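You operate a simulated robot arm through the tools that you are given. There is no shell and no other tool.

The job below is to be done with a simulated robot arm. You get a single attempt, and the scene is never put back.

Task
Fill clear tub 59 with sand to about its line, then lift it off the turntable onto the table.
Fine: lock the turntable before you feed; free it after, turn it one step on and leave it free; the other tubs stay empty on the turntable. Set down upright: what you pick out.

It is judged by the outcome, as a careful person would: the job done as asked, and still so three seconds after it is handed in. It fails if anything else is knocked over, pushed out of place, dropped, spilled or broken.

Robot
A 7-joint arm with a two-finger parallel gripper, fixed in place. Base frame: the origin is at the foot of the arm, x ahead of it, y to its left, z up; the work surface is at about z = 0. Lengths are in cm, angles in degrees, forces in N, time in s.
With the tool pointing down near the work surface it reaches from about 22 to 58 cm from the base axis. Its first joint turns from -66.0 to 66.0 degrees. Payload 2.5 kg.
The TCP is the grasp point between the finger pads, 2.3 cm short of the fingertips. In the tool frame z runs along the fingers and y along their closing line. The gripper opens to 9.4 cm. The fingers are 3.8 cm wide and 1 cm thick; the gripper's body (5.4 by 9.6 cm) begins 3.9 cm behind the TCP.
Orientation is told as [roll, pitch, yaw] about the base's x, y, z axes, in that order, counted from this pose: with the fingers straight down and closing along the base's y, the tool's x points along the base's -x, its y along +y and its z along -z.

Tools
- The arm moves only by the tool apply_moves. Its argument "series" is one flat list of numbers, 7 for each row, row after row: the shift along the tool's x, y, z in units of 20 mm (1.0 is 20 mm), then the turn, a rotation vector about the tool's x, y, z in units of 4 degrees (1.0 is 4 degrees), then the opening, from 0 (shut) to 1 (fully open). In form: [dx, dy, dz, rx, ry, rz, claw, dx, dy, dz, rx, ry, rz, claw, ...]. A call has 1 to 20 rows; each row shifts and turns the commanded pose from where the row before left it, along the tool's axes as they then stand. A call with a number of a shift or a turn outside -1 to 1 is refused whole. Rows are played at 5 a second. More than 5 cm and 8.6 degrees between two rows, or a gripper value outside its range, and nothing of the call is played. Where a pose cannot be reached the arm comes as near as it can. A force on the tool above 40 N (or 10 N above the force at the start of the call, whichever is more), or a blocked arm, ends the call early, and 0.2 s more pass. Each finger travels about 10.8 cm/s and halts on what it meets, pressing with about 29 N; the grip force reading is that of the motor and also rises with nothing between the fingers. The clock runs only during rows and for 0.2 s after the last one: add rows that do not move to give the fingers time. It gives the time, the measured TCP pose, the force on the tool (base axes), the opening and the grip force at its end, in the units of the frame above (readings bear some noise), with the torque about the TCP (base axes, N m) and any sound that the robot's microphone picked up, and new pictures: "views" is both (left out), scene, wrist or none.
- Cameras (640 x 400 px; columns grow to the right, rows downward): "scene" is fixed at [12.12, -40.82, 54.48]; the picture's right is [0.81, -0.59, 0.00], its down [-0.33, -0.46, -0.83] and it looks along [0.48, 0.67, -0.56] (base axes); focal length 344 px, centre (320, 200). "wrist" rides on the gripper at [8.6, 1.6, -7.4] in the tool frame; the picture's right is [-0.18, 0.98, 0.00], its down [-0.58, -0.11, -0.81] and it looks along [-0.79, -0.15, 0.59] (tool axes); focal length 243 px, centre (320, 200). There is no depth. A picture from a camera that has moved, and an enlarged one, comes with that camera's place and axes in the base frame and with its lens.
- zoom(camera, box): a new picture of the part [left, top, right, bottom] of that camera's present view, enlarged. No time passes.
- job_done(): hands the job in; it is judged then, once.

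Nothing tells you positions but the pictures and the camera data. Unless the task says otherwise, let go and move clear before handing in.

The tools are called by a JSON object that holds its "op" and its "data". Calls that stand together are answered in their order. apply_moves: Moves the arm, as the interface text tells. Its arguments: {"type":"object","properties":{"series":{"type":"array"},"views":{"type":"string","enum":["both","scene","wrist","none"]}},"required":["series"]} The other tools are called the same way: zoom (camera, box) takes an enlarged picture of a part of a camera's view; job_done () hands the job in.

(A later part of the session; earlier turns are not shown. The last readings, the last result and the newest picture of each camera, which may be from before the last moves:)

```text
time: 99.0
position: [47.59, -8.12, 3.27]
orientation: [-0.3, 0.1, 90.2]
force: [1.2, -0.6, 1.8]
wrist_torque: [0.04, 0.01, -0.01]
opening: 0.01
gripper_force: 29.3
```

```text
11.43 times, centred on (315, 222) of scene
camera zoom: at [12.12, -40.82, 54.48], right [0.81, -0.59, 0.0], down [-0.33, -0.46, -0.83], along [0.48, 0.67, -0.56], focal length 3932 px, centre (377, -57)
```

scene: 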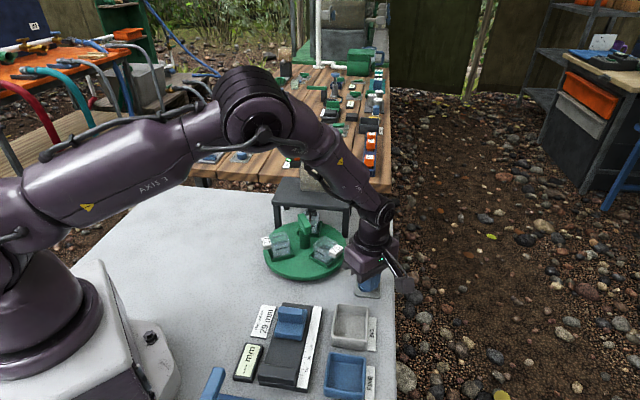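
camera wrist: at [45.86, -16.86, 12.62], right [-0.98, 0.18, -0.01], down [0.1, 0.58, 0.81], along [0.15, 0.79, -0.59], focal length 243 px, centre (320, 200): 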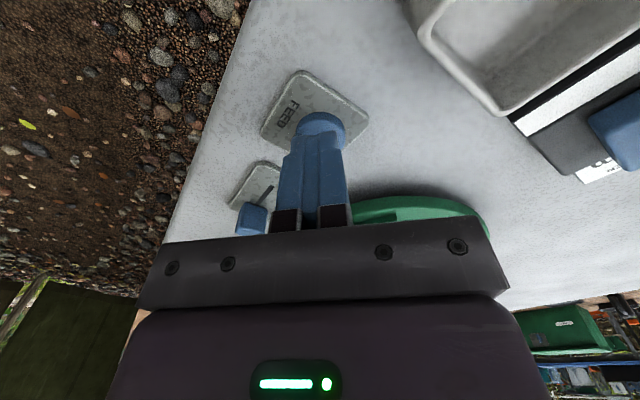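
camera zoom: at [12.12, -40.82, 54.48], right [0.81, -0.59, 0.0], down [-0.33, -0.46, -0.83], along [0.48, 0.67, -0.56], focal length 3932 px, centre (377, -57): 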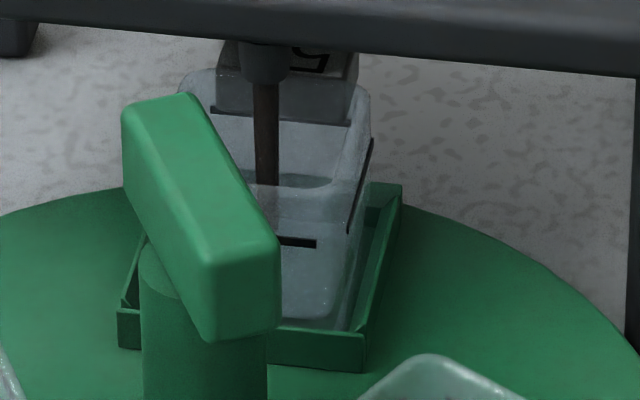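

{"op": "apply_moves", "data": {"series": [0, 0, 0, 0, 0, 0, 0, 0, 0, 0, 0, 0, 0, 0, 0, 0, 0, 0, 0, 0, 0, 0, 0, 0, 0, 0, 0, 0], "views": "none"}}

{"op": "zoom", "data": {"camera": "scene", "box": [300, 205, 330, 240]}}

{"op": "zoom", "data": {"camera": "scene", "box": [270, 140, 370, 240]}}

```text
time: 100.0
position: [47.66, -8.12, 3.33]
orientation: [-0.4, 0.2, 90.2]
force: [0.9, 0.5, 2.5]
wrist_torque: [0.06, -0.01, -0.03]
opening: 0.02
gripper_force: 29.1
```

```text
11.43 times, centred on (315, 222) of scene
camera zoom: at [12.12, -40.82, 54.48], right [0.81, -0.59, 0.0], down [-0.33, -0.46, -0.83], along [0.48, 0.67, -0.56], focal length 3932 px, centre (377, -57)
```

zoom: 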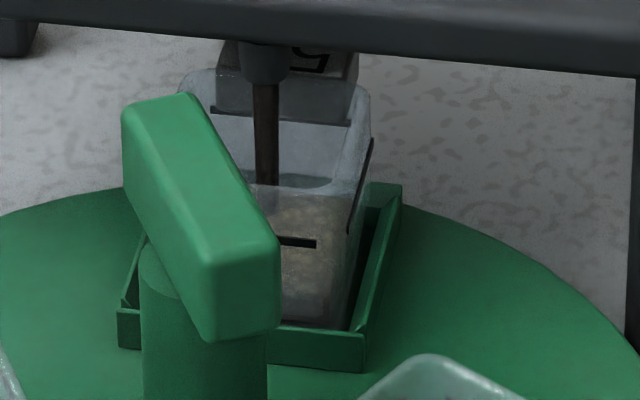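

```text
4.00 times, centred on (320, 190) of scene
camera zoom: at [12.12, -40.82, 54.48], right [0.81, -0.59, 0.0], down [-0.33, -0.46, -0.83], along [0.48, 0.67, -0.56], focal length 1376 px, centre (320, 240)
```

zoom: 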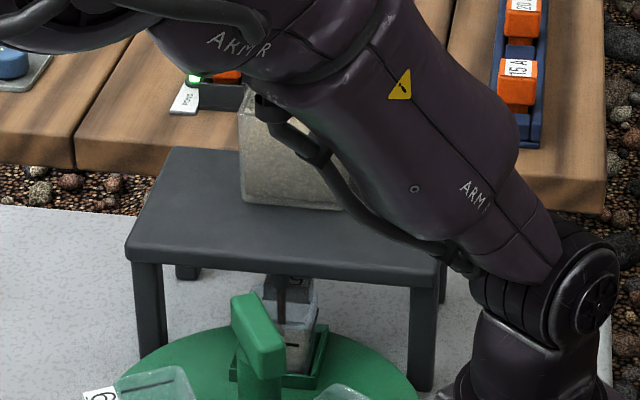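

Sand now covers the floor of tub 59, still well below the line. I'll keep holding in short increments.

{"op": "apply_moves", "data": {"series": [0, 0, 0, 0, 0, 0, 0, 0, 0, 0, 0, 0, 0, 0, 0, 0, 0, 0, 0, 0, 0, 0, 0, 0, 0, 0, 0, 0], "views": "none"}}

{"op": "zoom", "data": {"camera": "scene", "box": [300, 205, 330, 240]}}

```text
time: 101.0
position: [47.51, -7.98, 3.46]
orientation: [-0.3, 0.2, 90.3]
force: [0.7, -0.1, 1.7]
wrist_torque: [0.04, 0.0, 0.03]
opening: 0.0
gripper_force: 29.0
```

```text
11.43 times, centred on (315, 222) of scene
camera zoom: at [12.12, -40.82, 54.48], right [0.81, -0.59, 0.0], down [-0.33, -0.46, -0.83], along [0.48, 0.67, -0.56], focal length 3932 px, centre (377, -57)
```

zoom: 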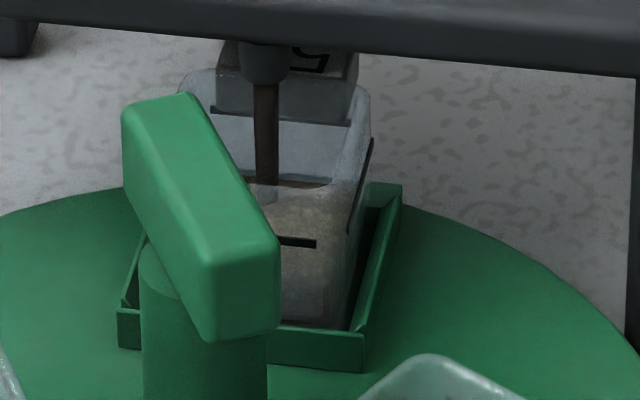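

{"op": "apply_moves", "data": {"series": [0, 0, 0, 0, 0, 0, 0, 0, 0, 0, 0, 0, 0, 0, 0, 0, 0, 0, 0, 0, 0, 0, 0, 0, 0, 0, 0, 0], "views": "none"}}

{"op": "zoom", "data": {"camera": "scene", "box": [300, 205, 330, 240]}}

```text
time: 102.0
position: [47.56, -8.15, 3.46]
orientation: [-0.3, 0.1, 90.1]
force: [1.0, 1.6, 1.8]
wrist_torque: [0.05, 0.0, 0.02]
opening: 0.01
gripper_force: 29.2
```

```text
11.43 times, centred on (315, 222) of scene
camera zoom: at [12.12, -40.82, 54.48], right [0.81, -0.59, 0.0], down [-0.33, -0.46, -0.83], along [0.48, 0.67, -0.56], focal length 3932 px, centre (377, -57)
```

zoom: 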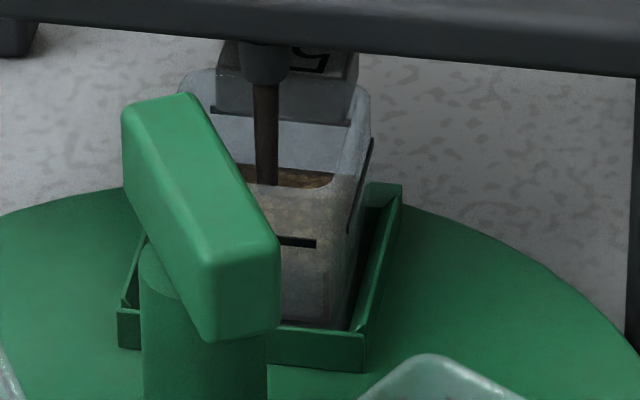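

The level is rising about 2–3 mm per second. I'll hold about 2 s more, then check.

{"op": "apply_moves", "data": {"series": [0, 0, 0, 0, 0, 0, 0, 0, 0, 0, 0, 0, 0, 0, 0, 0, 0, 0, 0, 0, 0, 0, 0, 0, 0, 0, 0, 0, 0, 0, 0, 0, 0, 0, 0, 0, 0, 0, 0, 0, 0, 0, 0, 0, 0, 0, 0, 0, 0, 0, 0, 0, 0, 0, 0, 0], "views": "none"}}

{"op": "zoom", "data": {"camera": "scene", "box": [300, 205, 330, 240]}}

```text
time: 103.8
position: [47.61, -8.1, 3.3]
orientation: [-0.3, 0.1, 90.2]
force: [0.1, 0.4, 1.7]
wrist_torque: [0.02, 0.03, 0.01]
opening: 0.0
gripper_force: 28.7
```

```text
11.43 times, centred on (315, 222) of scene
camera zoom: at [12.12, -40.82, 54.48], right [0.81, -0.59, 0.0], down [-0.33, -0.46, -0.83], along [0.48, 0.67, -0.56], focal length 3932 px, centre (377, -57)
```

zoom: 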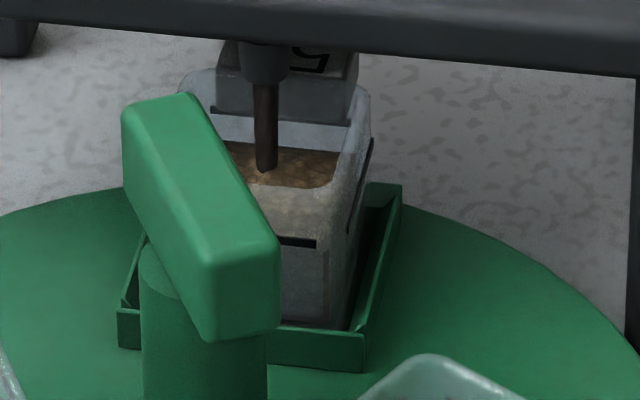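

The level is close: about 2.3 s of flow to the line. I'll hold roughly 1.4 s more, then check.

{"op": "apply_moves", "data": {"series": [0, 0, 0, 0, 0, 0, 0, 0, 0, 0, 0, 0, 0, 0, 0, 0, 0, 0, 0, 0, 0, 0, 0, 0, 0, 0, 0, 0, 0, 0, 0, 0, 0, 0, 0, 0, 0, 0, 0, 0, 0, 0], "views": "none"}}

{"op": "zoom", "data": {"camera": "scene", "box": [300, 205, 330, 240]}}

```text
time: 105.2
position: [47.54, -8.2, 3.36]
orientation: [-0.4, 0.1, 90.2]
force: [1.2, 0.4, 1.0]
wrist_torque: [0.06, 0.0, 0.0]
opening: 0.05
gripper_force: 29.4
```

```text
11.43 times, centred on (315, 222) of scene
camera zoom: at [12.12, -40.82, 54.48], right [0.81, -0.59, 0.0], down [-0.33, -0.46, -0.83], along [0.48, 0.67, -0.56], focal length 3932 px, centre (377, -57)
```

zoom: 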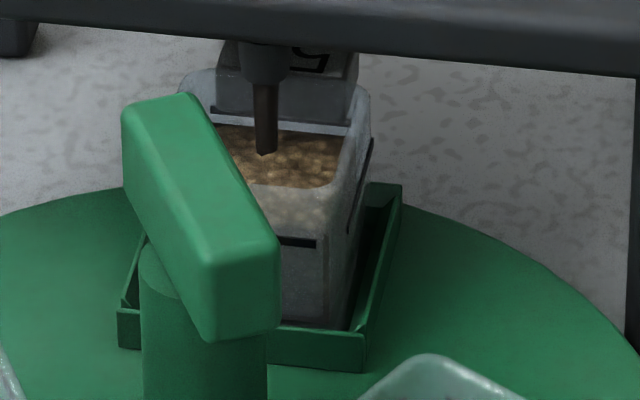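

{"op": "zoom", "data": {"camera": "scene", "box": [308, 210, 322, 234]}}

```text
16.00 times, centred on (315, 222) of scene
camera zoom: at [12.12, -40.82, 54.48], right [0.81, -0.59, 0.0], down [-0.33, -0.46, -0.83], along [0.48, 0.67, -0.56], focal length 5504 px, centre (400, -152)
```

zoom: 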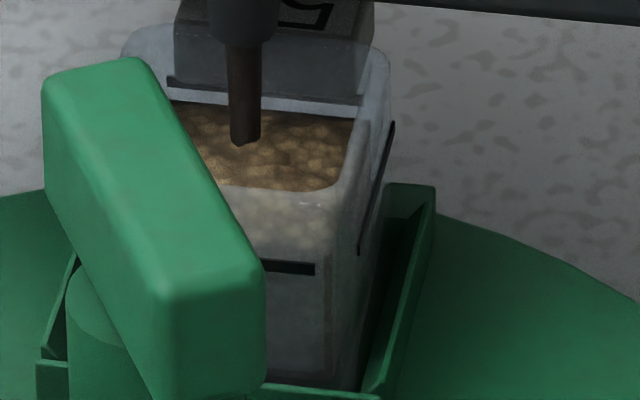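

The sand is within about 1.5 mm of the line, so releasing now will about finish it. I'm lifting off the button.

{"op": "apply_moves", "data": {"series": [0, 0, -1, 0, 0, 0, 0, 0, 0, -1, 0, 0, 0, 0], "views": "none"}}

{"op": "zoom", "data": {"camera": "scene", "box": [308, 210, 322, 234]}}

```text
time: 105.8
position: [47.52, -7.98, 7.45]
orientation: [-0.2, 0.1, 90.1]
force: [-0.1, 0.6, 0.1]
wrist_torque: [-0.04, -0.02, -0.02]
opening: 0.0
gripper_force: 29.4
```

```text
16.00 times, centred on (315, 222) of scene
camera zoom: at [12.12, -40.82, 54.48], right [0.81, -0.59, 0.0], down [-0.33, -0.46, -0.83], along [0.48, 0.67, -0.56], focal length 5504 px, centre (400, -152)
```

zoom: 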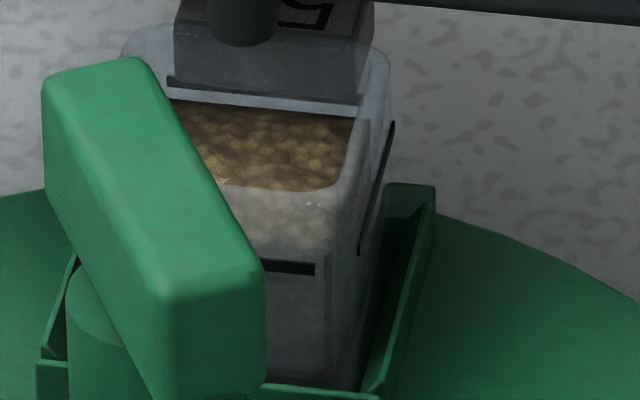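

The stream has stopped and the sand is level with the line. Next I'll rise and return above the lever to free the turntable.

{"op": "apply_moves", "data": {"series": [0, 0, -1, 0, 0, 0, 0, 0, 0, -1, 0, 0, 0, 0, 0, 0, -1, 0, 0, 0, 0, 0, 0, 0, 0, 0, 1, 0, 0, 0, 0, 0, 0, 1, 0, 0, 0, 0, 0, 0, 1, 0.36, 0, 0, 0, 0, 0, 1, 0.36, 0, 0, 0, 0, 0, 1, 0.36, 0, 0, 0, 0, 0, 1, 0.36, 0, 0, 0, 0, 0, 1, 0.36, 0, 0, 0, 0, 0, 1, 0.36, 0, 0, 0, 0, 0, 1, 0.36, 0, 0, 0, 0, 0, 1, 0.36, 0, 0, 0, 0, 0, 1, 0.36, -0.98, 0, 0, 0, 0, 0, 0.36, -0.98, 0, 0, 0, 0, 0, 0.36, -0.98, 0, 0, 0, 0, 0, 0.36, -0.98, 0, 0, 0, 0, 0, 0.36, -0.98, 0, 0, 0, 0, 0, 0.36, 0, 0, 0, 0, 0, 0, 0.36]}}

{"op": "zoom", "data": {"camera": "wrist", "box": [240, 0, 560, 200]}}

{"op": "zoom", "data": {"camera": "scene", "box": [290, 190, 340, 240]}}

```text
time: 110.0
position: [54.52, -1.05, 13.39]
orientation: [-0.3, -0.1, 46.1]
force: [-0.6, 0.0, -0.2]
wrist_torque: [0.03, -0.05, 0.0]
opening: 3.4
gripper_force: 0.2
camera wrist: at [47.14, -6.26, 20.96], right [-0.58, 0.81, 0.0], down [0.48, 0.35, 0.81], along [0.66, 0.47, -0.59], focal length 243 px, centre (320, 200)
```

scene: 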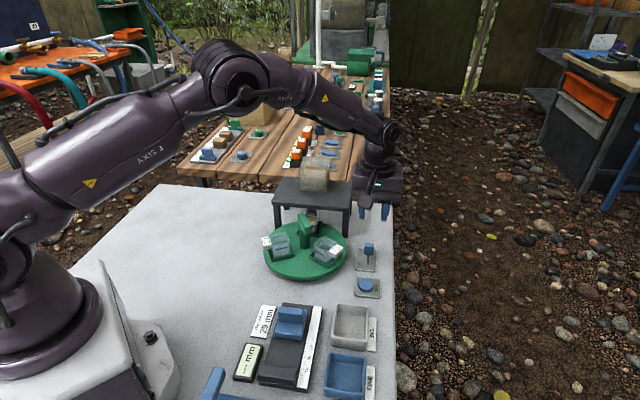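
wrist: 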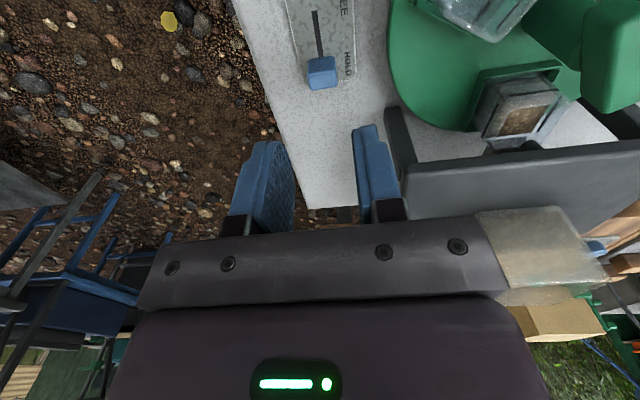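

```text
2.00 times, centred on (400, 100) of wrist
camera zoom: at [47.14, -6.26, 20.96], right [-0.58, 0.81, 0.0], down [0.48, 0.35, 0.81], along [0.66, 0.47, -0.59], focal length 485 px, centre (160, 400)
```

zoom: 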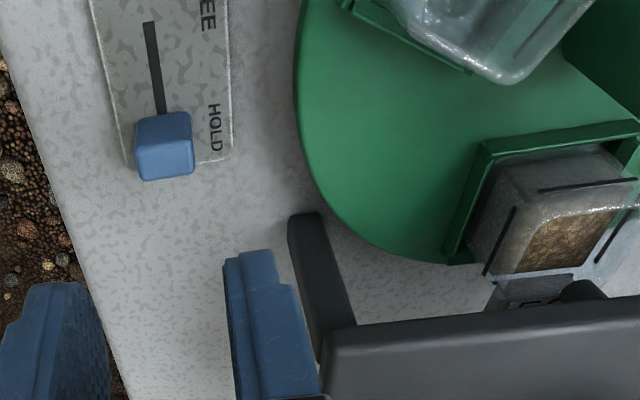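

```text
8.00 times, centred on (315, 215) of scene
camera zoom: at [12.12, -40.82, 54.48], right [0.81, -0.59, 0.0], down [-0.33, -0.46, -0.83], along [0.48, 0.67, -0.56], focal length 2752 px, centre (360, 80)
```

zoom: 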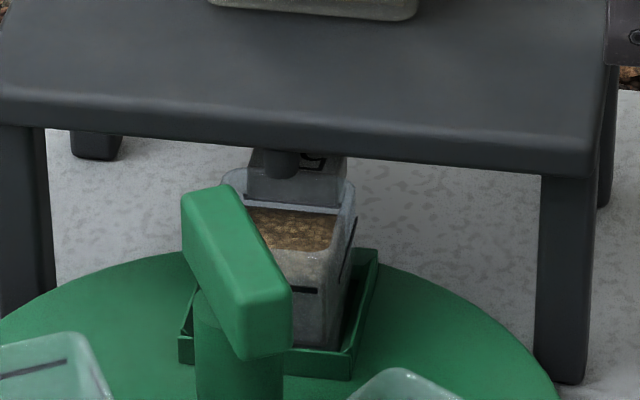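

The sand level looks right on the line. I'll lower onto the knob, grip it and slide it to FREE.

{"op": "apply_moves", "data": {"series": [0, 0, 0.9, 0, 0, 0, 0.36, 0, 0, 0.9, 0, 0, 0, 0.36, 0, 0, 0.9, 0, 0, 0, 0.36, 0, 0, 0.9, 0, 0, 0, 0.36, 0, 0, 0.6, 0, 0, 0, 0.36, 0, 0, 0.35, 0, 0, 0, 0.36, 0, 0, 0, 0, 0, 0, 0.2, 0, 0, 0, 0, 0, 0, 0.1, 0, 0, 0, 0, 0, 0, 0.1, 0, 0, 0, 0, 0, 0, 0.1], "views": "wrist"}}

{"op": "apply_moves", "data": {"series": [0.25, 0, 0, 0, 0, 0, 0.1, 0.25, 0, 0, 0, 0, 0, 0.1, 0.25, 0, 0, 0, 0, 0, 0.1, 0.25, 0, 0, 0, 0, 0, 0.1, 0.25, 0, 0, 0, 0, 0, 0.1, 0.25, 0, 0, 0, 0, 0, 0.1, 0.1, 0, 0, 0, 0, 0, 0.1, 0, 0, 0, 0, 0, 0, 0.1], "views": "wrist"}}

```text
time: 112.2
position: [54.35, -1.0, 4.33]
orientation: [-0.3, -0.1, 46.0]
force: [1.6, -1.1, -3.3]
wrist_torque: [0.22, 0.21, -0.51]
opening: 2.1
gripper_force: 45.1
camera wrist: at [47.07, -6.27, 11.81], right [-0.58, 0.81, 0.0], down [0.48, 0.35, 0.81], along [0.66, 0.47, -0.59], focal length 243 px, centre (320, 200)
```

wrist: 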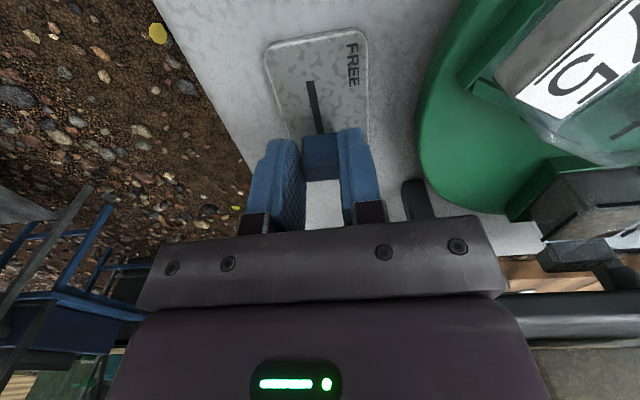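

```text
time: 114.0
position: [52.22, -3.4, 4.31]
orientation: [-0.2, -0.1, 46.2]
force: [-5.3, 3.2, 2.5]
wrist_torque: [0.64, -0.02, -0.39]
opening: 2.08
gripper_force: 45.4
camera wrist: at [44.86, -8.51, 11.82], right [-0.58, 0.81, 0.0], down [0.48, 0.35, 0.81], along [0.66, 0.47, -0.59], focal length 243 px, centre (320, 200)
```

wrist: 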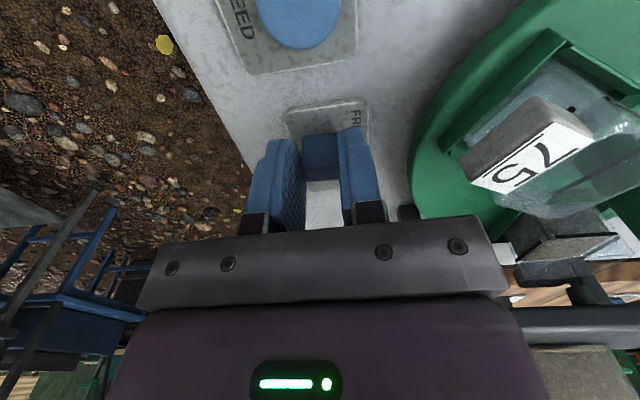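

At FREE. I'll nudge it to the end, release, rise and travel back above the handle.

{"op": "apply_moves", "data": {"series": [0.1, 0, 0, 0, 0, 0, 0.1, 0, 0, 0, 0, 0, 0, 0.36, 0, 0, 0, 0, 0, 0, 0.36, 0, 0, -0.8, 0, 0, 0, 0.36, 0, 0, -1, 0, 0, 0, 0.36, 0, 0, -1, 0, 0, 0, 0.36, 0, 0, -1, 0, 0, 0, 0.36, 0, 0, -1, 0, 0, 0, 0.36, 0, 0, -0.6, 0, 0, 0, 0.4, -0.139, 0.89, 0, 0, 0, 0, 0.4, -0.139, 0.89, 0, 0, 0, 0, 0.4, -0.139, 0.89, 0, 0, 0, 0, 0.4, -0.139, 0.89, 0, 0, 0, 0, 0.4, -0.139, 0.89, 0, 0, 0, 0, 0.4, -0.139, 0.89, 0, 0, 0, 0, 0.4, -0.139, 0.89, 0, 0, 0, 0, 0.4, -0.139, 0.89, 0, 0, 0, 0, 0.4, 0, 0, 0, 0, 0, 0, 0.4]}}

{"op": "zoom", "data": {"camera": "scene", "box": [250, 160, 400, 300]}}

{"op": "zoom", "data": {"camera": "wrist", "box": [100, 0, 460, 160]}}

```text
time: 117.8
position: [43.5, 8.07, 14.96]
orientation: [-0.4, -0.1, 46.2]
force: [-0.2, 0.7, 0.0]
wrist_torque: [0.01, 0.0, 0.0]
opening: 3.74
gripper_force: 0.2
camera wrist: at [36.07, 2.86, 22.45], right [-0.58, 0.81, 0.0], down [0.48, 0.35, 0.81], along [0.66, 0.47, -0.59], focal length 243 px, centre (320, 200)
```

scene: 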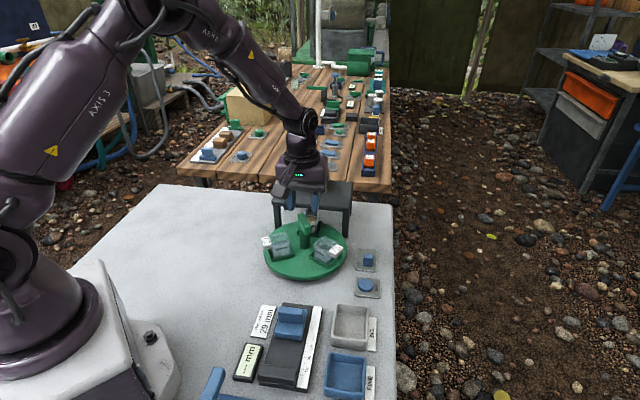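
wrist: 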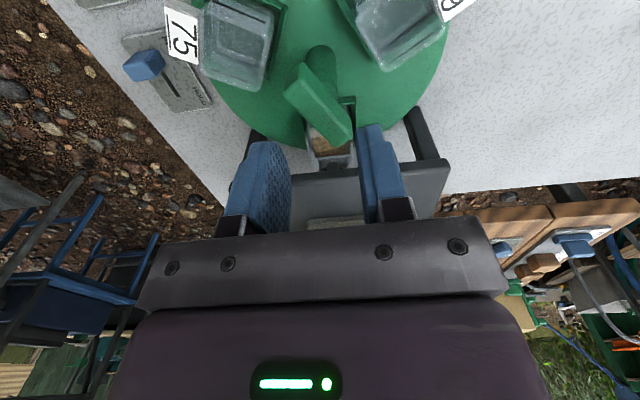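

```text
2.86 times, centred on (325, 230) of scene
camera zoom: at [12.12, -40.82, 54.48], right [0.81, -0.59, 0.0], down [-0.33, -0.46, -0.83], along [0.48, 0.67, -0.56], focal length 983 px, centre (306, 114)
```

zoom: 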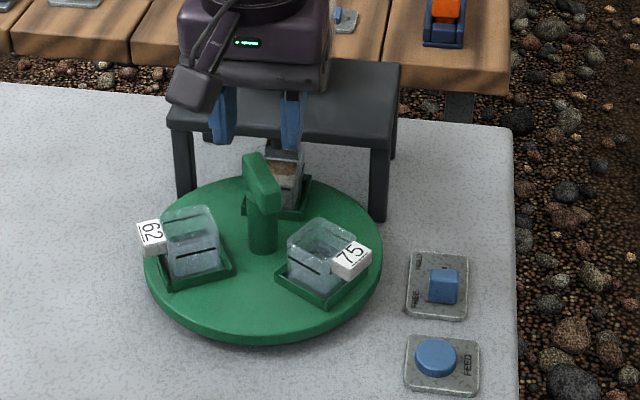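

```text
1.78 times, centred on (280, 80) of wrist
camera zoom: at [36.07, 2.86, 22.45], right [-0.58, 0.81, 0.0], down [0.48, 0.35, 0.81], along [0.66, 0.47, -0.59], focal length 431 px, centre (391, 413)
```

zoom: 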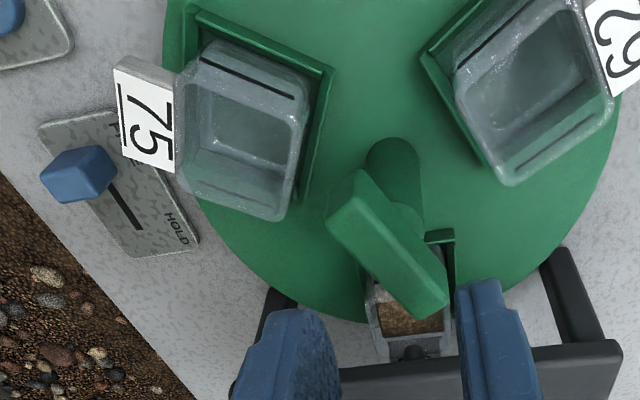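

The lever is at FREE. I'll unwind the wrist to yaw -105° above the handle so I have a full 120° of counter-clockwise travel in one grip.

{"op": "apply_moves", "data": {"series": [0, 0, 0, 0, 0, 1, 0.4, 0, 0, 0, 0, 0, 1, 0.4, 0, 0, 0, 0, 0, 1, 0.4, 0, 0, 0, 0, 0, 1, 0.4, 0, 0, 0, 0, 0, 1, 0.4, 0, 0, 0, 0, 0, 1, 0.4, 0, 0, 0, 0, 0, 1, 0.4, 0, 0, 0, 0, 0, 1, 0.4, 0, 0, 0, 0, 0, 1, 0.4, 0, 0, 0, 0, 0, 1, 0.4, 0, 0, 0, 0, 0, 1, 0.4, 0, 0, 0, 0, 0, 1, 0.4, 0, 0, 0, 0, 0, 1, 0.4, 0, 0, 0, 0, 0, 1, 0.4, 0, 0, 0, 0, 0, 1, 0.4, 0, 0, 0, 0, 0, 1, 0.4, 0, 0, 0, 0, 0, 1, 0.4, 0, 0, 0, 0, 0, 1, 0.4, 0, 0, 0, 0, 0, 1, 0.4], "views": "none"}}

{"op": "apply_moves", "data": {"series": [0, 0, 0, 0, 0, 1, 0.4, 0, 0, 0, 0, 0, 1, 0.4, 0, 0, 0, 0, 0, 1, 0.4, 0, 0, 0, 0, 0, 1, 0.4, 0, 0, 0, 0, 0, 1, 0.4, 0, 0, 0, 0, 0, 1, 0.4, 0, 0, 0, 0, 0, 1, 0.4, 0, 0, 0, 0, 0, 1, 0.4, 0, 0, 0, 0, 0, 1, 0.4, 0, 0, 0, 0, 0, 1, 0.4, 0, 0, 0, 0, 0, 1, 0.4, 0, 0, 0, 0, 0, 1, 0.4, 0, 0, 0, 0, 0, 1, 0.4, 0, 0, 0, 0, 0, 1, 0.4, 0, 0, 0, 0, 0, 1, 0.4, 0, 0, 0, 0, 0, 1, 0.4, 0, 0, 0, 0, 0, 1, 0.4, 0, 0, 0, 0, 0, 1, 0.4, 0, 0, 0, 0, 0, 0.8, 0.4, 0, 0, 0, 0, 0, 0, 0.4], "views": "both"}}

{"op": "zoom", "data": {"camera": "wrist", "box": [200, 60, 440, 220]}}

{"op": "zoom", "data": {"camera": "scene", "box": [250, 140, 400, 270]}}

```text
time: 121.8
position: [43.31, 7.84, 15.06]
orientation: [0.1, -0.3, -30.0]
force: [0.1, -0.2, 0.7]
wrist_torque: [0.0, 0.01, -0.01]
opening: 3.77
gripper_force: 0.2
```

```text
time: 126.0
position: [43.37, 8.02, 14.99]
orientation: [0.3, 0.0, -105.1]
force: [-0.6, -0.5, 0.6]
wrist_torque: [0.0, 0.0, -0.03]
opening: 3.77
gripper_force: 0.1
camera wrist: at [46.97, 15.85, 22.63], right [0.9, -0.43, 0.01], down [-0.26, -0.53, 0.81], along [-0.35, -0.73, -0.59], focal length 243 px, centre (320, 200)
```

scene: 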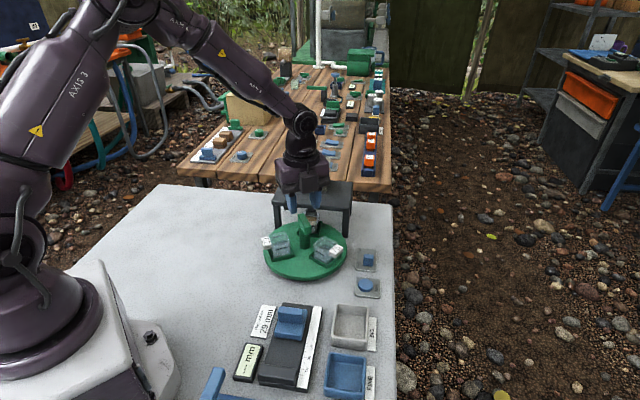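
wrist: 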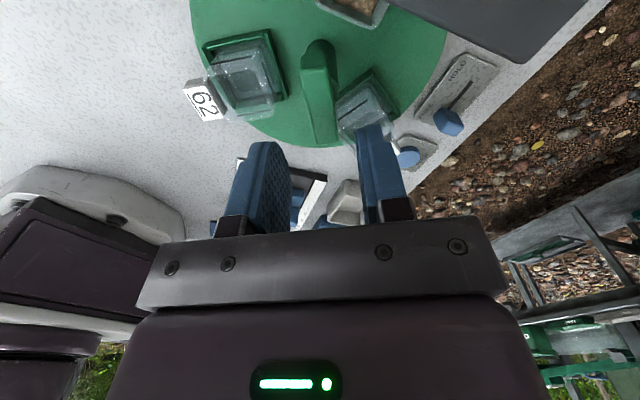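

```text
2.50 times, centred on (320, 140) of wrist
camera zoom: at [46.97, 15.85, 22.63], right [0.9, -0.43, 0.01], down [-0.26, -0.53, 0.81], along [-0.35, -0.73, -0.59], focal length 606 px, centre (320, 350)
```

zoom: 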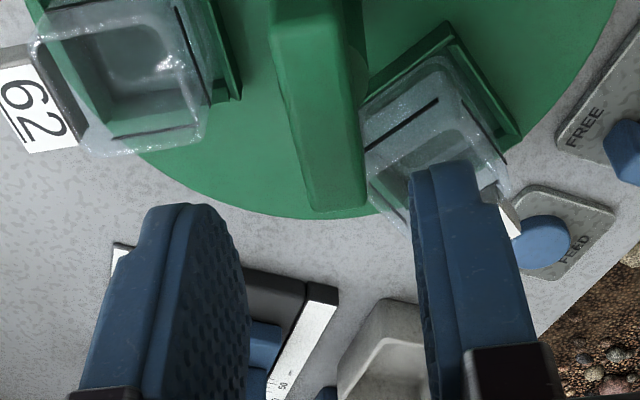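

```text
3.08 times, centred on (325, 205) of scene
camera zoom: at [12.12, -40.82, 54.48], right [0.81, -0.59, 0.0], down [-0.33, -0.46, -0.83], along [0.48, 0.67, -0.56], focal length 1058 px, centre (305, 185)
```

zoom: 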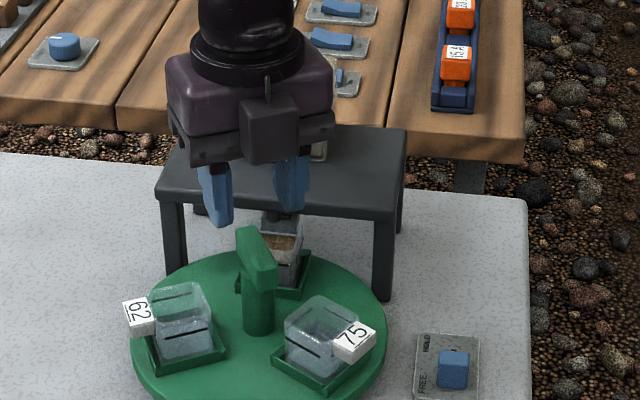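

Yaw -105° is reachable and lined up with the bar. I'll descend and grip.

{"op": "apply_moves", "data": {"series": [0, 0, 0.7, 0, 0, 0, 0.4, 0, 0, 0.7, 0, 0, 0, 0.4, 0, 0, 0.5, 0, 0, 0, 0.4, 0, 0, 0.27, 0, 0, 0, 0.4, 0, 0, 0, 0, 0, 0, 0.2, 0, 0, 0, 0, 0, 0, 0.05, 0, 0, 0, 0, 0, 0, 0.05, 0, 0, 0, 0, 0, 0, 0.05], "views": "both"}}

```text
time: 127.8
position: [43.39, 8.08, 10.83]
orientation: [0.6, 0.1, -105.1]
force: [20.3, -0.7, -13.5]
wrist_torque: [0.57, 0.08, -0.04]
opening: 1.58
gripper_force: 45.1
camera wrist: at [47.07, 15.85, 18.28], right [0.9, -0.43, 0.01], down [-0.26, -0.53, 0.8], along [-0.34, -0.73, -0.59], focal length 243 px, centre (320, 200)
```

scene: 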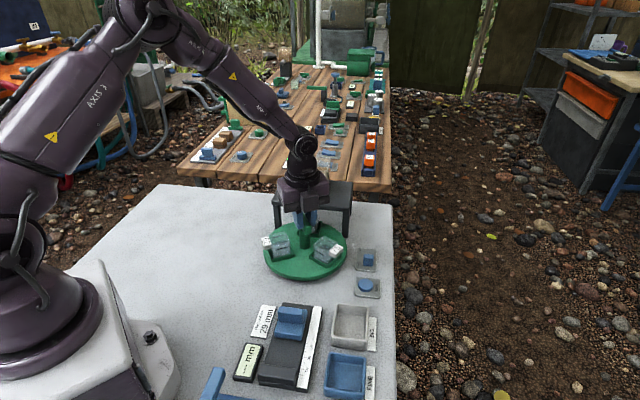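
wrist: 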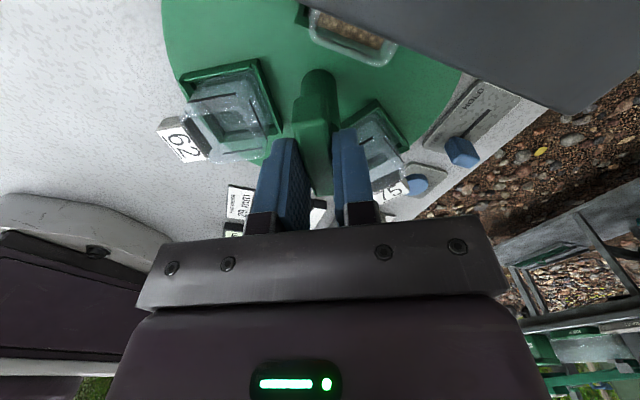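

Gripped. I'll turn counter-clockwise slowly, since tub 59 is now full.

{"op": "apply_moves", "data": {"series": [0, 0.05, 0.03, 0, 0, 0, 0.05, 0, 0, 0, 0, 0, -0.4, 0.05, 0, 0, 0, 0, 0, -0.6, 0.05, 0, 0, 0, 0, 0, -0.6, 0.05, 0, 0, 0, 0, 0, -0.6, 0.05, 0, 0, 0, 0, 0, -0.6, 0.05, 0, 0, 0, 0, 0, -0.6, 0.05, 0, 0, 0, 0, 0, -0.6, 0.05, 0, 0, 0, 0, 0, -0.6, 0.05, 0, 0, 0, 0, 0, -0.6, 0.05, 0, 0, 0, 0, 0, -0.4, 0.05, 0, 0, 0, 0, 0, 0, 0.05], "views": "scene"}}

{"op": "zoom", "data": {"camera": "scene", "box": [250, 160, 400, 290]}}

```text
time: 130.4
position: [43.42, 8.0, 10.79]
orientation: [0.3, -0.1, -82.9]
force: [-3.5, -4.7, 18.7]
wrist_torque: [0.64, 0.33, -2.56]
opening: 2.78
gripper_force: 45.2
```

scene: 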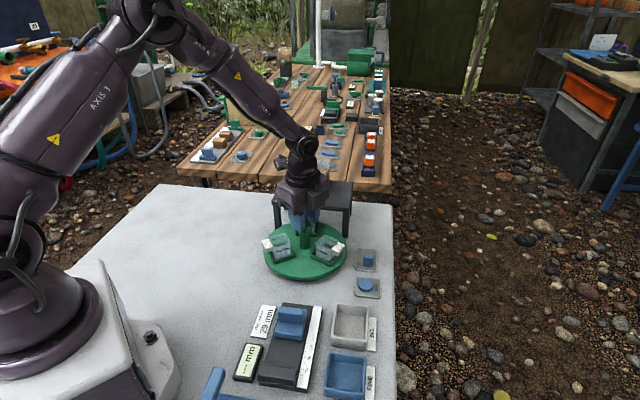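

```text
3.08 times, centred on (325, 225) of scene
camera zoom: at [12.11, -40.82, 54.48], right [0.81, -0.59, 0.0], down [-0.33, -0.46, -0.83], along [0.48, 0.67, -0.56], focal length 1058 px, centre (305, 123)
```

zoom: 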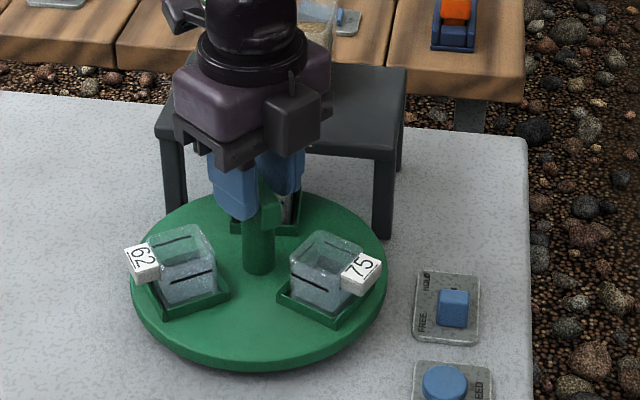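

The table hits a stop about 6° past this station counter-clockwise, mirroring the earlier stop. It has three stations between end stops and 59's is the last, so one step on must go clockwise. I'll ease back, release and rise.

{"op": "apply_moves", "data": {"series": [0, 0, 0, 0, 0, 0.8, 0.05, 0, 0, 0, 0, 0, 0.8, 0.05, 0, 0, 0, 0, 0, 0.8, 0.05, 0, 0, 0, 0, 0, 0.8, 0.05, 0, 0, 0, 0, 0, 0.8, 0.05, 0, 0, 0, 0, 0, 0.8, 0.05, 0, 0, 0, 0, 0, 0, 0.05, 0, 0, 0, 0, 0, 0, 0.4, 0, 0, 0, 0, 0, 0, 0.4, 0, 0, -0.8, 0, 0, 0, 0.4, 0, 0, -0.9, 0, 0, 0, 0.4, 0, 0, 0, 0, 0, 0, 0.4], "views": "both"}}

{"op": "zoom", "data": {"camera": "scene", "box": [250, 160, 400, 290]}}

{"op": "zoom", "data": {"camera": "scene", "box": [290, 195, 340, 240]}}

```text
time: 133.0
position: [43.26, 7.94, 14.02]
orientation: [0.3, 0.0, -101.9]
force: [-0.4, 0.3, 0.6]
wrist_torque: [0.01, -0.02, 0.02]
opening: 3.75
gripper_force: 0.0
camera wrist: at [46.48, 15.99, 21.56], right [0.92, -0.38, 0.01], down [-0.23, -0.55, 0.81], along [-0.3, -0.75, -0.59], focal length 243 px, centre (320, 200)
```

scene: 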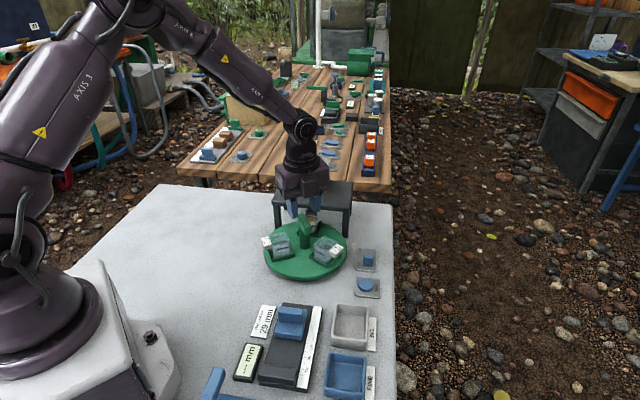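
wrist: 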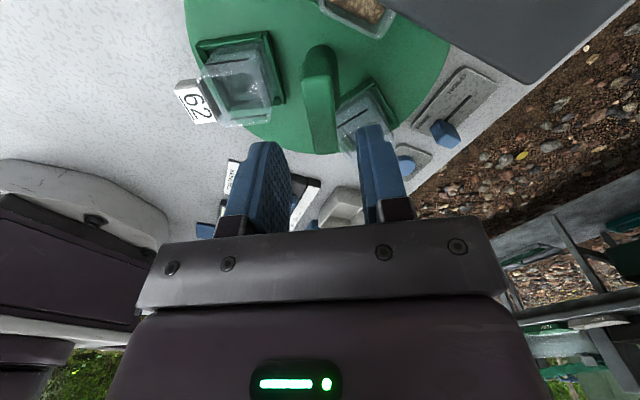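

```text
3.08 times, centred on (325, 225) of scene
camera zoom: at [12.12, -40.82, 54.48], right [0.81, -0.59, 0.0], down [-0.33, -0.46, -0.83], along [0.48, 0.67, -0.56], focal length 1058 px, centre (305, 123)
```

zoom: 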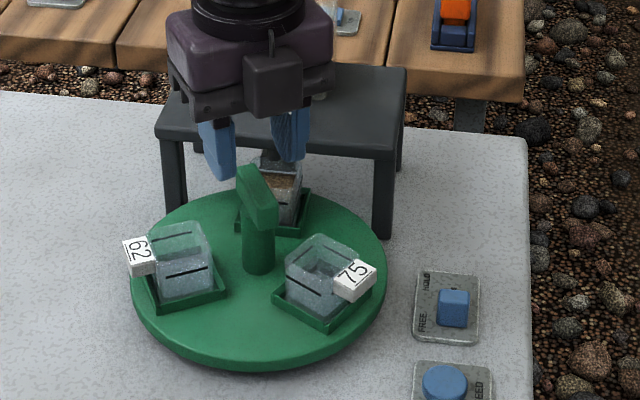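

```text
8.89 times, centred on (315, 218) of scene
camera zoom: at [12.12, -40.82, 54.48], right [0.81, -0.59, 0.0], down [-0.33, -0.46, -0.83], along [0.48, 0.67, -0.56], focal length 3058 px, centre (364, 44)
```

zoom: 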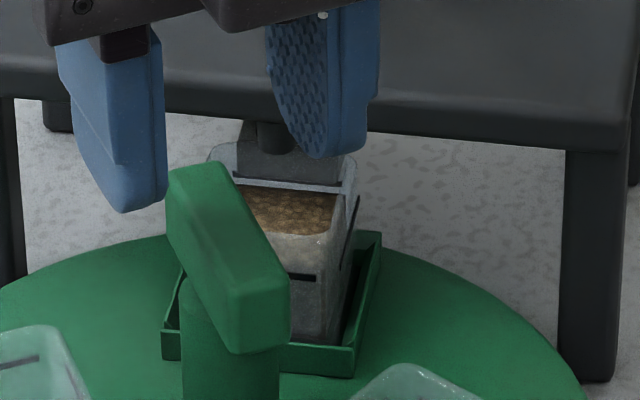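

The table returned to its station with the sand undisturbed. I'll swing the wrist to yaw 75° in free air, then grip for the clockwise step.

{"op": "apply_moves", "data": {"series": [0, 0, 0, 0, 0, -1, 0.4, 0, 0, 0, 0, 0, -1, 0.4, 0, 0, 0, 0, 0, -1, 0.4, 0, 0, 0, 0, 0, -1, 0.4, 0, 0, 0, 0, 0, -1, 0.4, 0, 0, 0, 0, 0, -1, 0.4, 0, 0, 0, 0, 0, -1, 0.4, 0, 0, 0, 0, 0, -1, 0.4, 0, 0, 0, 0, 0, -1, 0.4, 0, 0, 0, 0, 0, -1, 0.4, 0, 0, 0, 0, 0, -1, 0.4, 0, 0, 0, 0, 0, -1, 0.4, 0, 0, 0, 0, 0, -1, 0.4, 0, 0, 0, 0, 0, -1, 0.4, 0, 0, 0, 0, 0, -1, 0.4, 0, 0, 0, 0, 0, -1, 0.4, 0, 0, 0, 0, 0, -1, 0.4, 0, 0, 0, 0, 0, -1, 0.4, 0, 0, 0, 0, 0, -1, 0.4, 0, 0, 0, 0, 0, -1, 0.4], "views": "none"}}

{"op": "apply_moves", "data": {"series": [0, 0, 0, 0, 0, -1, 0.4, 0, 0, 0, 0, 0, -1, 0.4, 0, 0, 0, 0, 0, -1, 0.4, 0, 0, 0, 0, 0, -1, 0.4, 0, 0, 0, 0, 0, -1, 0.4, 0, 0, 0, 0, 0, -1, 0.4, 0, 0, 0, 0, 0, -1, 0.4, 0, 0, 0, 0, 0, -1, 0.4, 0, 0, 0, 0, 0, -1, 0.4, 0, 0, 0, 0, 0, -1, 0.4, 0, 0, 0, 0, 0, -1, 0.4, 0, 0, 0, 0, 0, -1, 0.4, 0, 0, 0, 0, 0, -1, 0.4, 0, 0, 0, 0, 0, -1, 0.4, 0, 0, 0, 0, 0, -1, 0.4, 0, 0, 0, 0, 0, -1, 0.4, 0, 0, 0, 0, 0, -1, 0.4, 0, 0, 0, 0, 0, -1, 0.4, 0, 0, 0, 0, 0, -1, 0.4, 0, 0, 0, 0, 0, -1, 0.4], "views": "none"}}

{"op": "apply_moves", "data": {"series": [0, 0, 0, 0, 0, -1, 0.4, 0, 0, 0, 0, 0, -1, 0.4, 0, 0, 0, 0, 0, -1, 0.4, 0, 0, 0, 0, 0, -1, 0.4, 0, 0, 0, 0, 0, 0, 0.4], "views": "both"}}

```text
time: 137.2
position: [43.45, 7.92, 14.07]
orientation: [0.0, -0.3, -21.8]
force: [0.5, 0.0, -0.7]
wrist_torque: [-0.03, 0.0, 0.01]
opening: 3.75
gripper_force: 0.0
```

```text
time: 141.4
position: [43.29, 8.0, 14.11]
orientation: [-0.2, -0.1, 58.3]
force: [0.3, 0.1, 0.6]
wrist_torque: [-0.02, -0.01, -0.01]
opening: 3.77
gripper_force: 0.0
```

```text
time: 142.6
position: [43.34, 7.96, 14.01]
orientation: [-0.3, 0.0, 74.3]
force: [0.4, 0.1, 0.4]
wrist_torque: [-0.01, 0.03, 0.01]
opening: 3.76
gripper_force: 0.1
camera wrist: at [39.35, 0.02, 21.57], right [-0.9, 0.44, -0.01], down [0.26, 0.53, 0.81], along [0.36, 0.72, -0.59], focal length 243 px, centre (320, 200)
```

scene: 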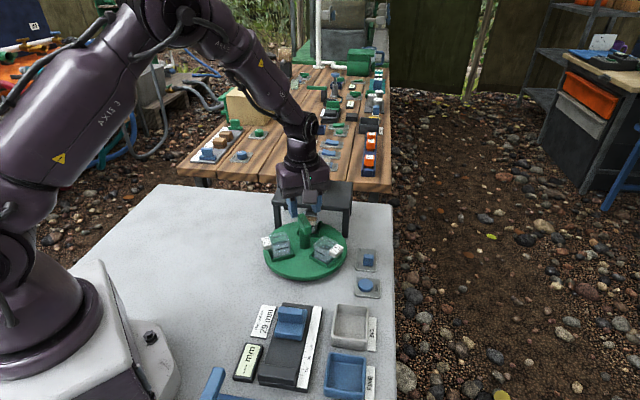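
wrist: 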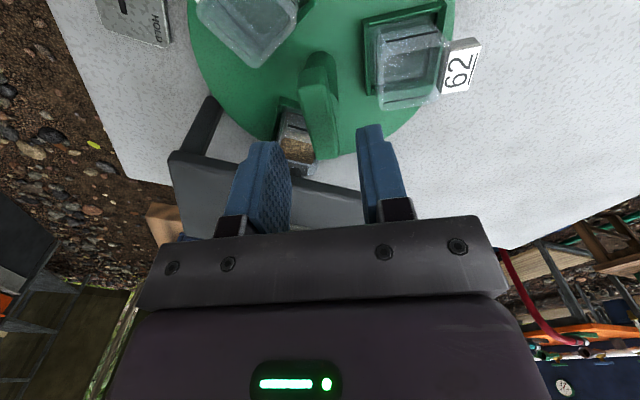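

Aligned. I'll descend, grip, and start the slow clockwise turn.

{"op": "apply_moves", "data": {"series": [-0.07, -0.03, 0.6, 0, 0, 0, 0.4, 0, 0, 0.6, 0, 0, 0, 0.4, 0, 0, 0.48, 0, 0, 0, 0.4, 0, 0, 0, 0, 0, 0, 0.2, 0, 0, 0, 0, 0, 0, 0.05, 0, 0, 0, 0, 0, 0, 0.05, 0, 0, 0, 0, 0, 0, 0.05, 0, 0, 0, 0, 0, 0.4, 0.05, 0, 0, 0, 0, 0, 0.6, 0.05, 0, 0, 0, 0, 0, 0.6, 0.05, 0, 0, 0, 0, 0, 0.6, 0.05, 0, 0, 0, 0, 0, 0.4, 0.05, 0, 0, 0, 0, 0, 0, 0.05], "views": "both"}}

{"op": "zoom", "data": {"camera": "scene", "box": [250, 160, 400, 290]}}

```text
time: 145.4
position: [43.46, 7.97, 10.59]
orientation: [-0.3, -0.1, 63.8]
force: [-9.6, 3.9, -19.3]
wrist_torque: [0.81, 0.06, 0.01]
opening: 1.59
gripper_force: 45.1
camera wrist: at [38.04, 0.93, 18.14], right [-0.8, 0.6, 0.0], down [0.35, 0.47, 0.81], along [0.49, 0.64, -0.59], focal length 243 px, centre (320, 200)
```

scene: 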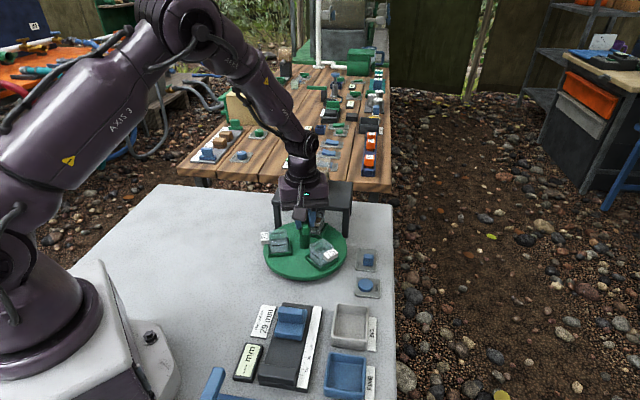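
wrist: 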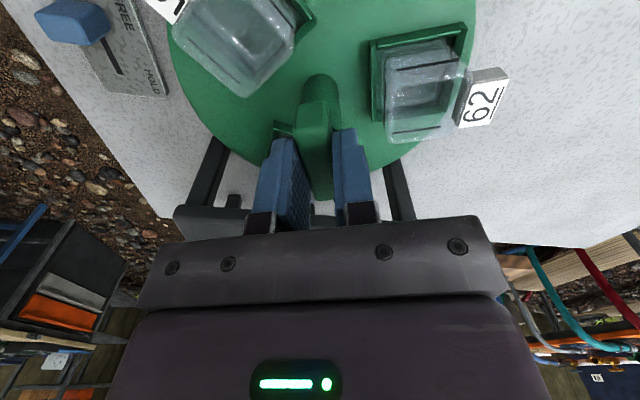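

```text
3.08 times, centred on (325, 225) of scene
camera zoom: at [12.13, -40.82, 54.48], right [0.81, -0.59, 0.0], down [-0.33, -0.46, -0.83], along [0.48, 0.67, -0.56], focal length 1058 px, centre (305, 123)
```

zoom: 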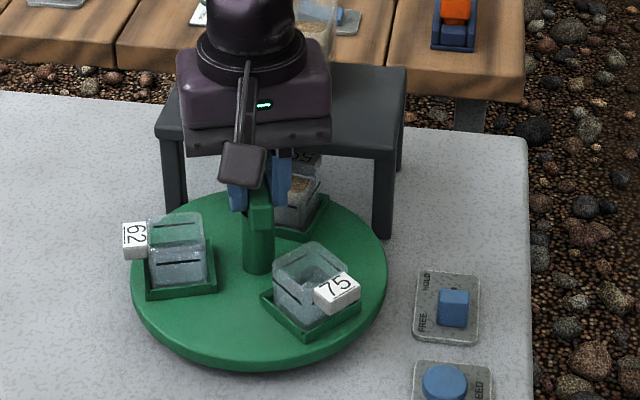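

Clockwise moves freely. I'll continue in stages, regripping to clear any side load.

{"op": "apply_moves", "data": {"series": [0, 0, 0, 0, 0, 0.5, 0.05, 0, 0, 0, 0, 0, 0.7, 0.05, 0, 0, 0, 0, 0, 0.7, 0.05, 0, 0, 0, 0, 0, 0.7, 0.05, 0, 0, 0, 0, 0, 0.7, 0.05, 0, 0, 0, 0, 0, 0.7, 0.05, 0, 0, 0, 0, 0, 0.7, 0.05, 0, 0, 0, 0, 0, 0.5, 0.05, 0, 0, 0, 0, 0, 0, 0.05, 0, 0, 0, 0, 0, 0, 0.25, 0, 0, 0, 0, 0, 0, 0.05, 0, 0, 0, 0, 0, 0, 0.05, 0, 0, 0, 0, 0, 0, 0.05], "views": "none"}}

{"op": "apply_moves", "data": {"series": [0, 0, 0, 0, 0, 0.5, 0.05, 0, 0, 0, 0, 0, 0.7, 0.05, 0, 0, 0, 0, 0, 0.7, 0.05, 0, 0, 0, 0, 0, 0.7, 0.05, 0, 0, 0, 0, 0, 0.7, 0.05, 0, 0, 0, 0, 0, 0.7, 0.05, 0, 0, 0, 0, 0, 0.7, 0.05, 0, 0, 0, 0, 0, 0.5, 0.05, 0, 0, 0, 0, 0, 0, 0.05, 0, 0, 0, 0, 0, 0, 0.25, 0, 0, 0, 0, 0, 0, 0.05, 0, 0, 0, 0, 0, 0, 0.05, 0, 0, 0, 0, 0, 0, 0.05], "views": "scene"}}

{"op": "zoom", "data": {"camera": "scene", "box": [250, 160, 400, 290]}}

```text
time: 148.2
position: [43.6, 8.29, 10.95]
orientation: [-0.3, -0.4, 43.1]
force: [-10.2, 15.0, 30.6]
wrist_torque: [0.32, 0.56, -0.04]
opening: 1.58
gripper_force: 44.3
```

```text
time: 151.0
position: [43.33, 7.95, 10.48]
orientation: [-0.1, 0.3, 22.2]
force: [-15.7, 0.0, -21.4]
wrist_torque: [0.29, -0.02, 0.03]
opening: 1.58
gripper_force: 45.2
```

scene: 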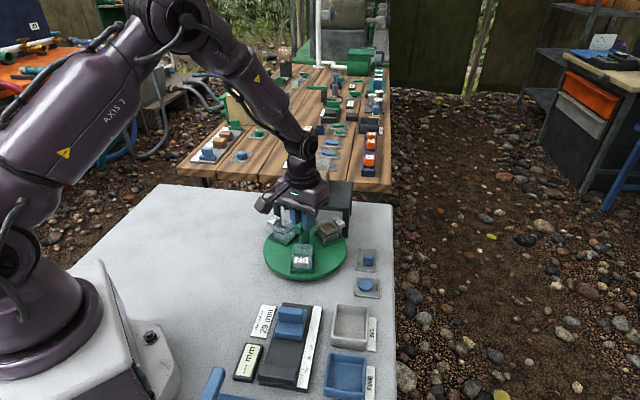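

```text
3.08 times, centred on (325, 225) of scene
camera zoom: at [12.13, -40.82, 54.48], right [0.81, -0.59, 0.0], down [-0.33, -0.46, -0.83], along [0.48, 0.67, -0.56], focal length 1058 px, centre (305, 123)
```

zoom: 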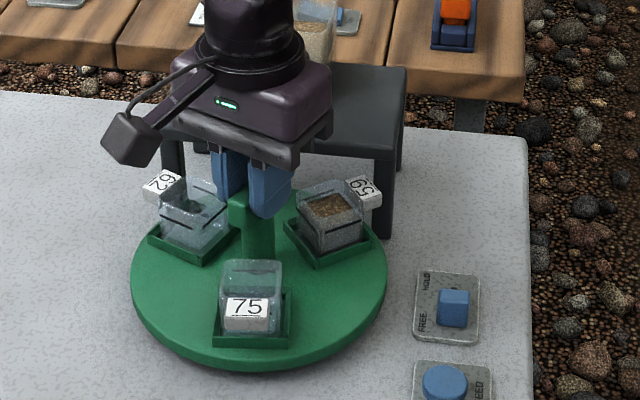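

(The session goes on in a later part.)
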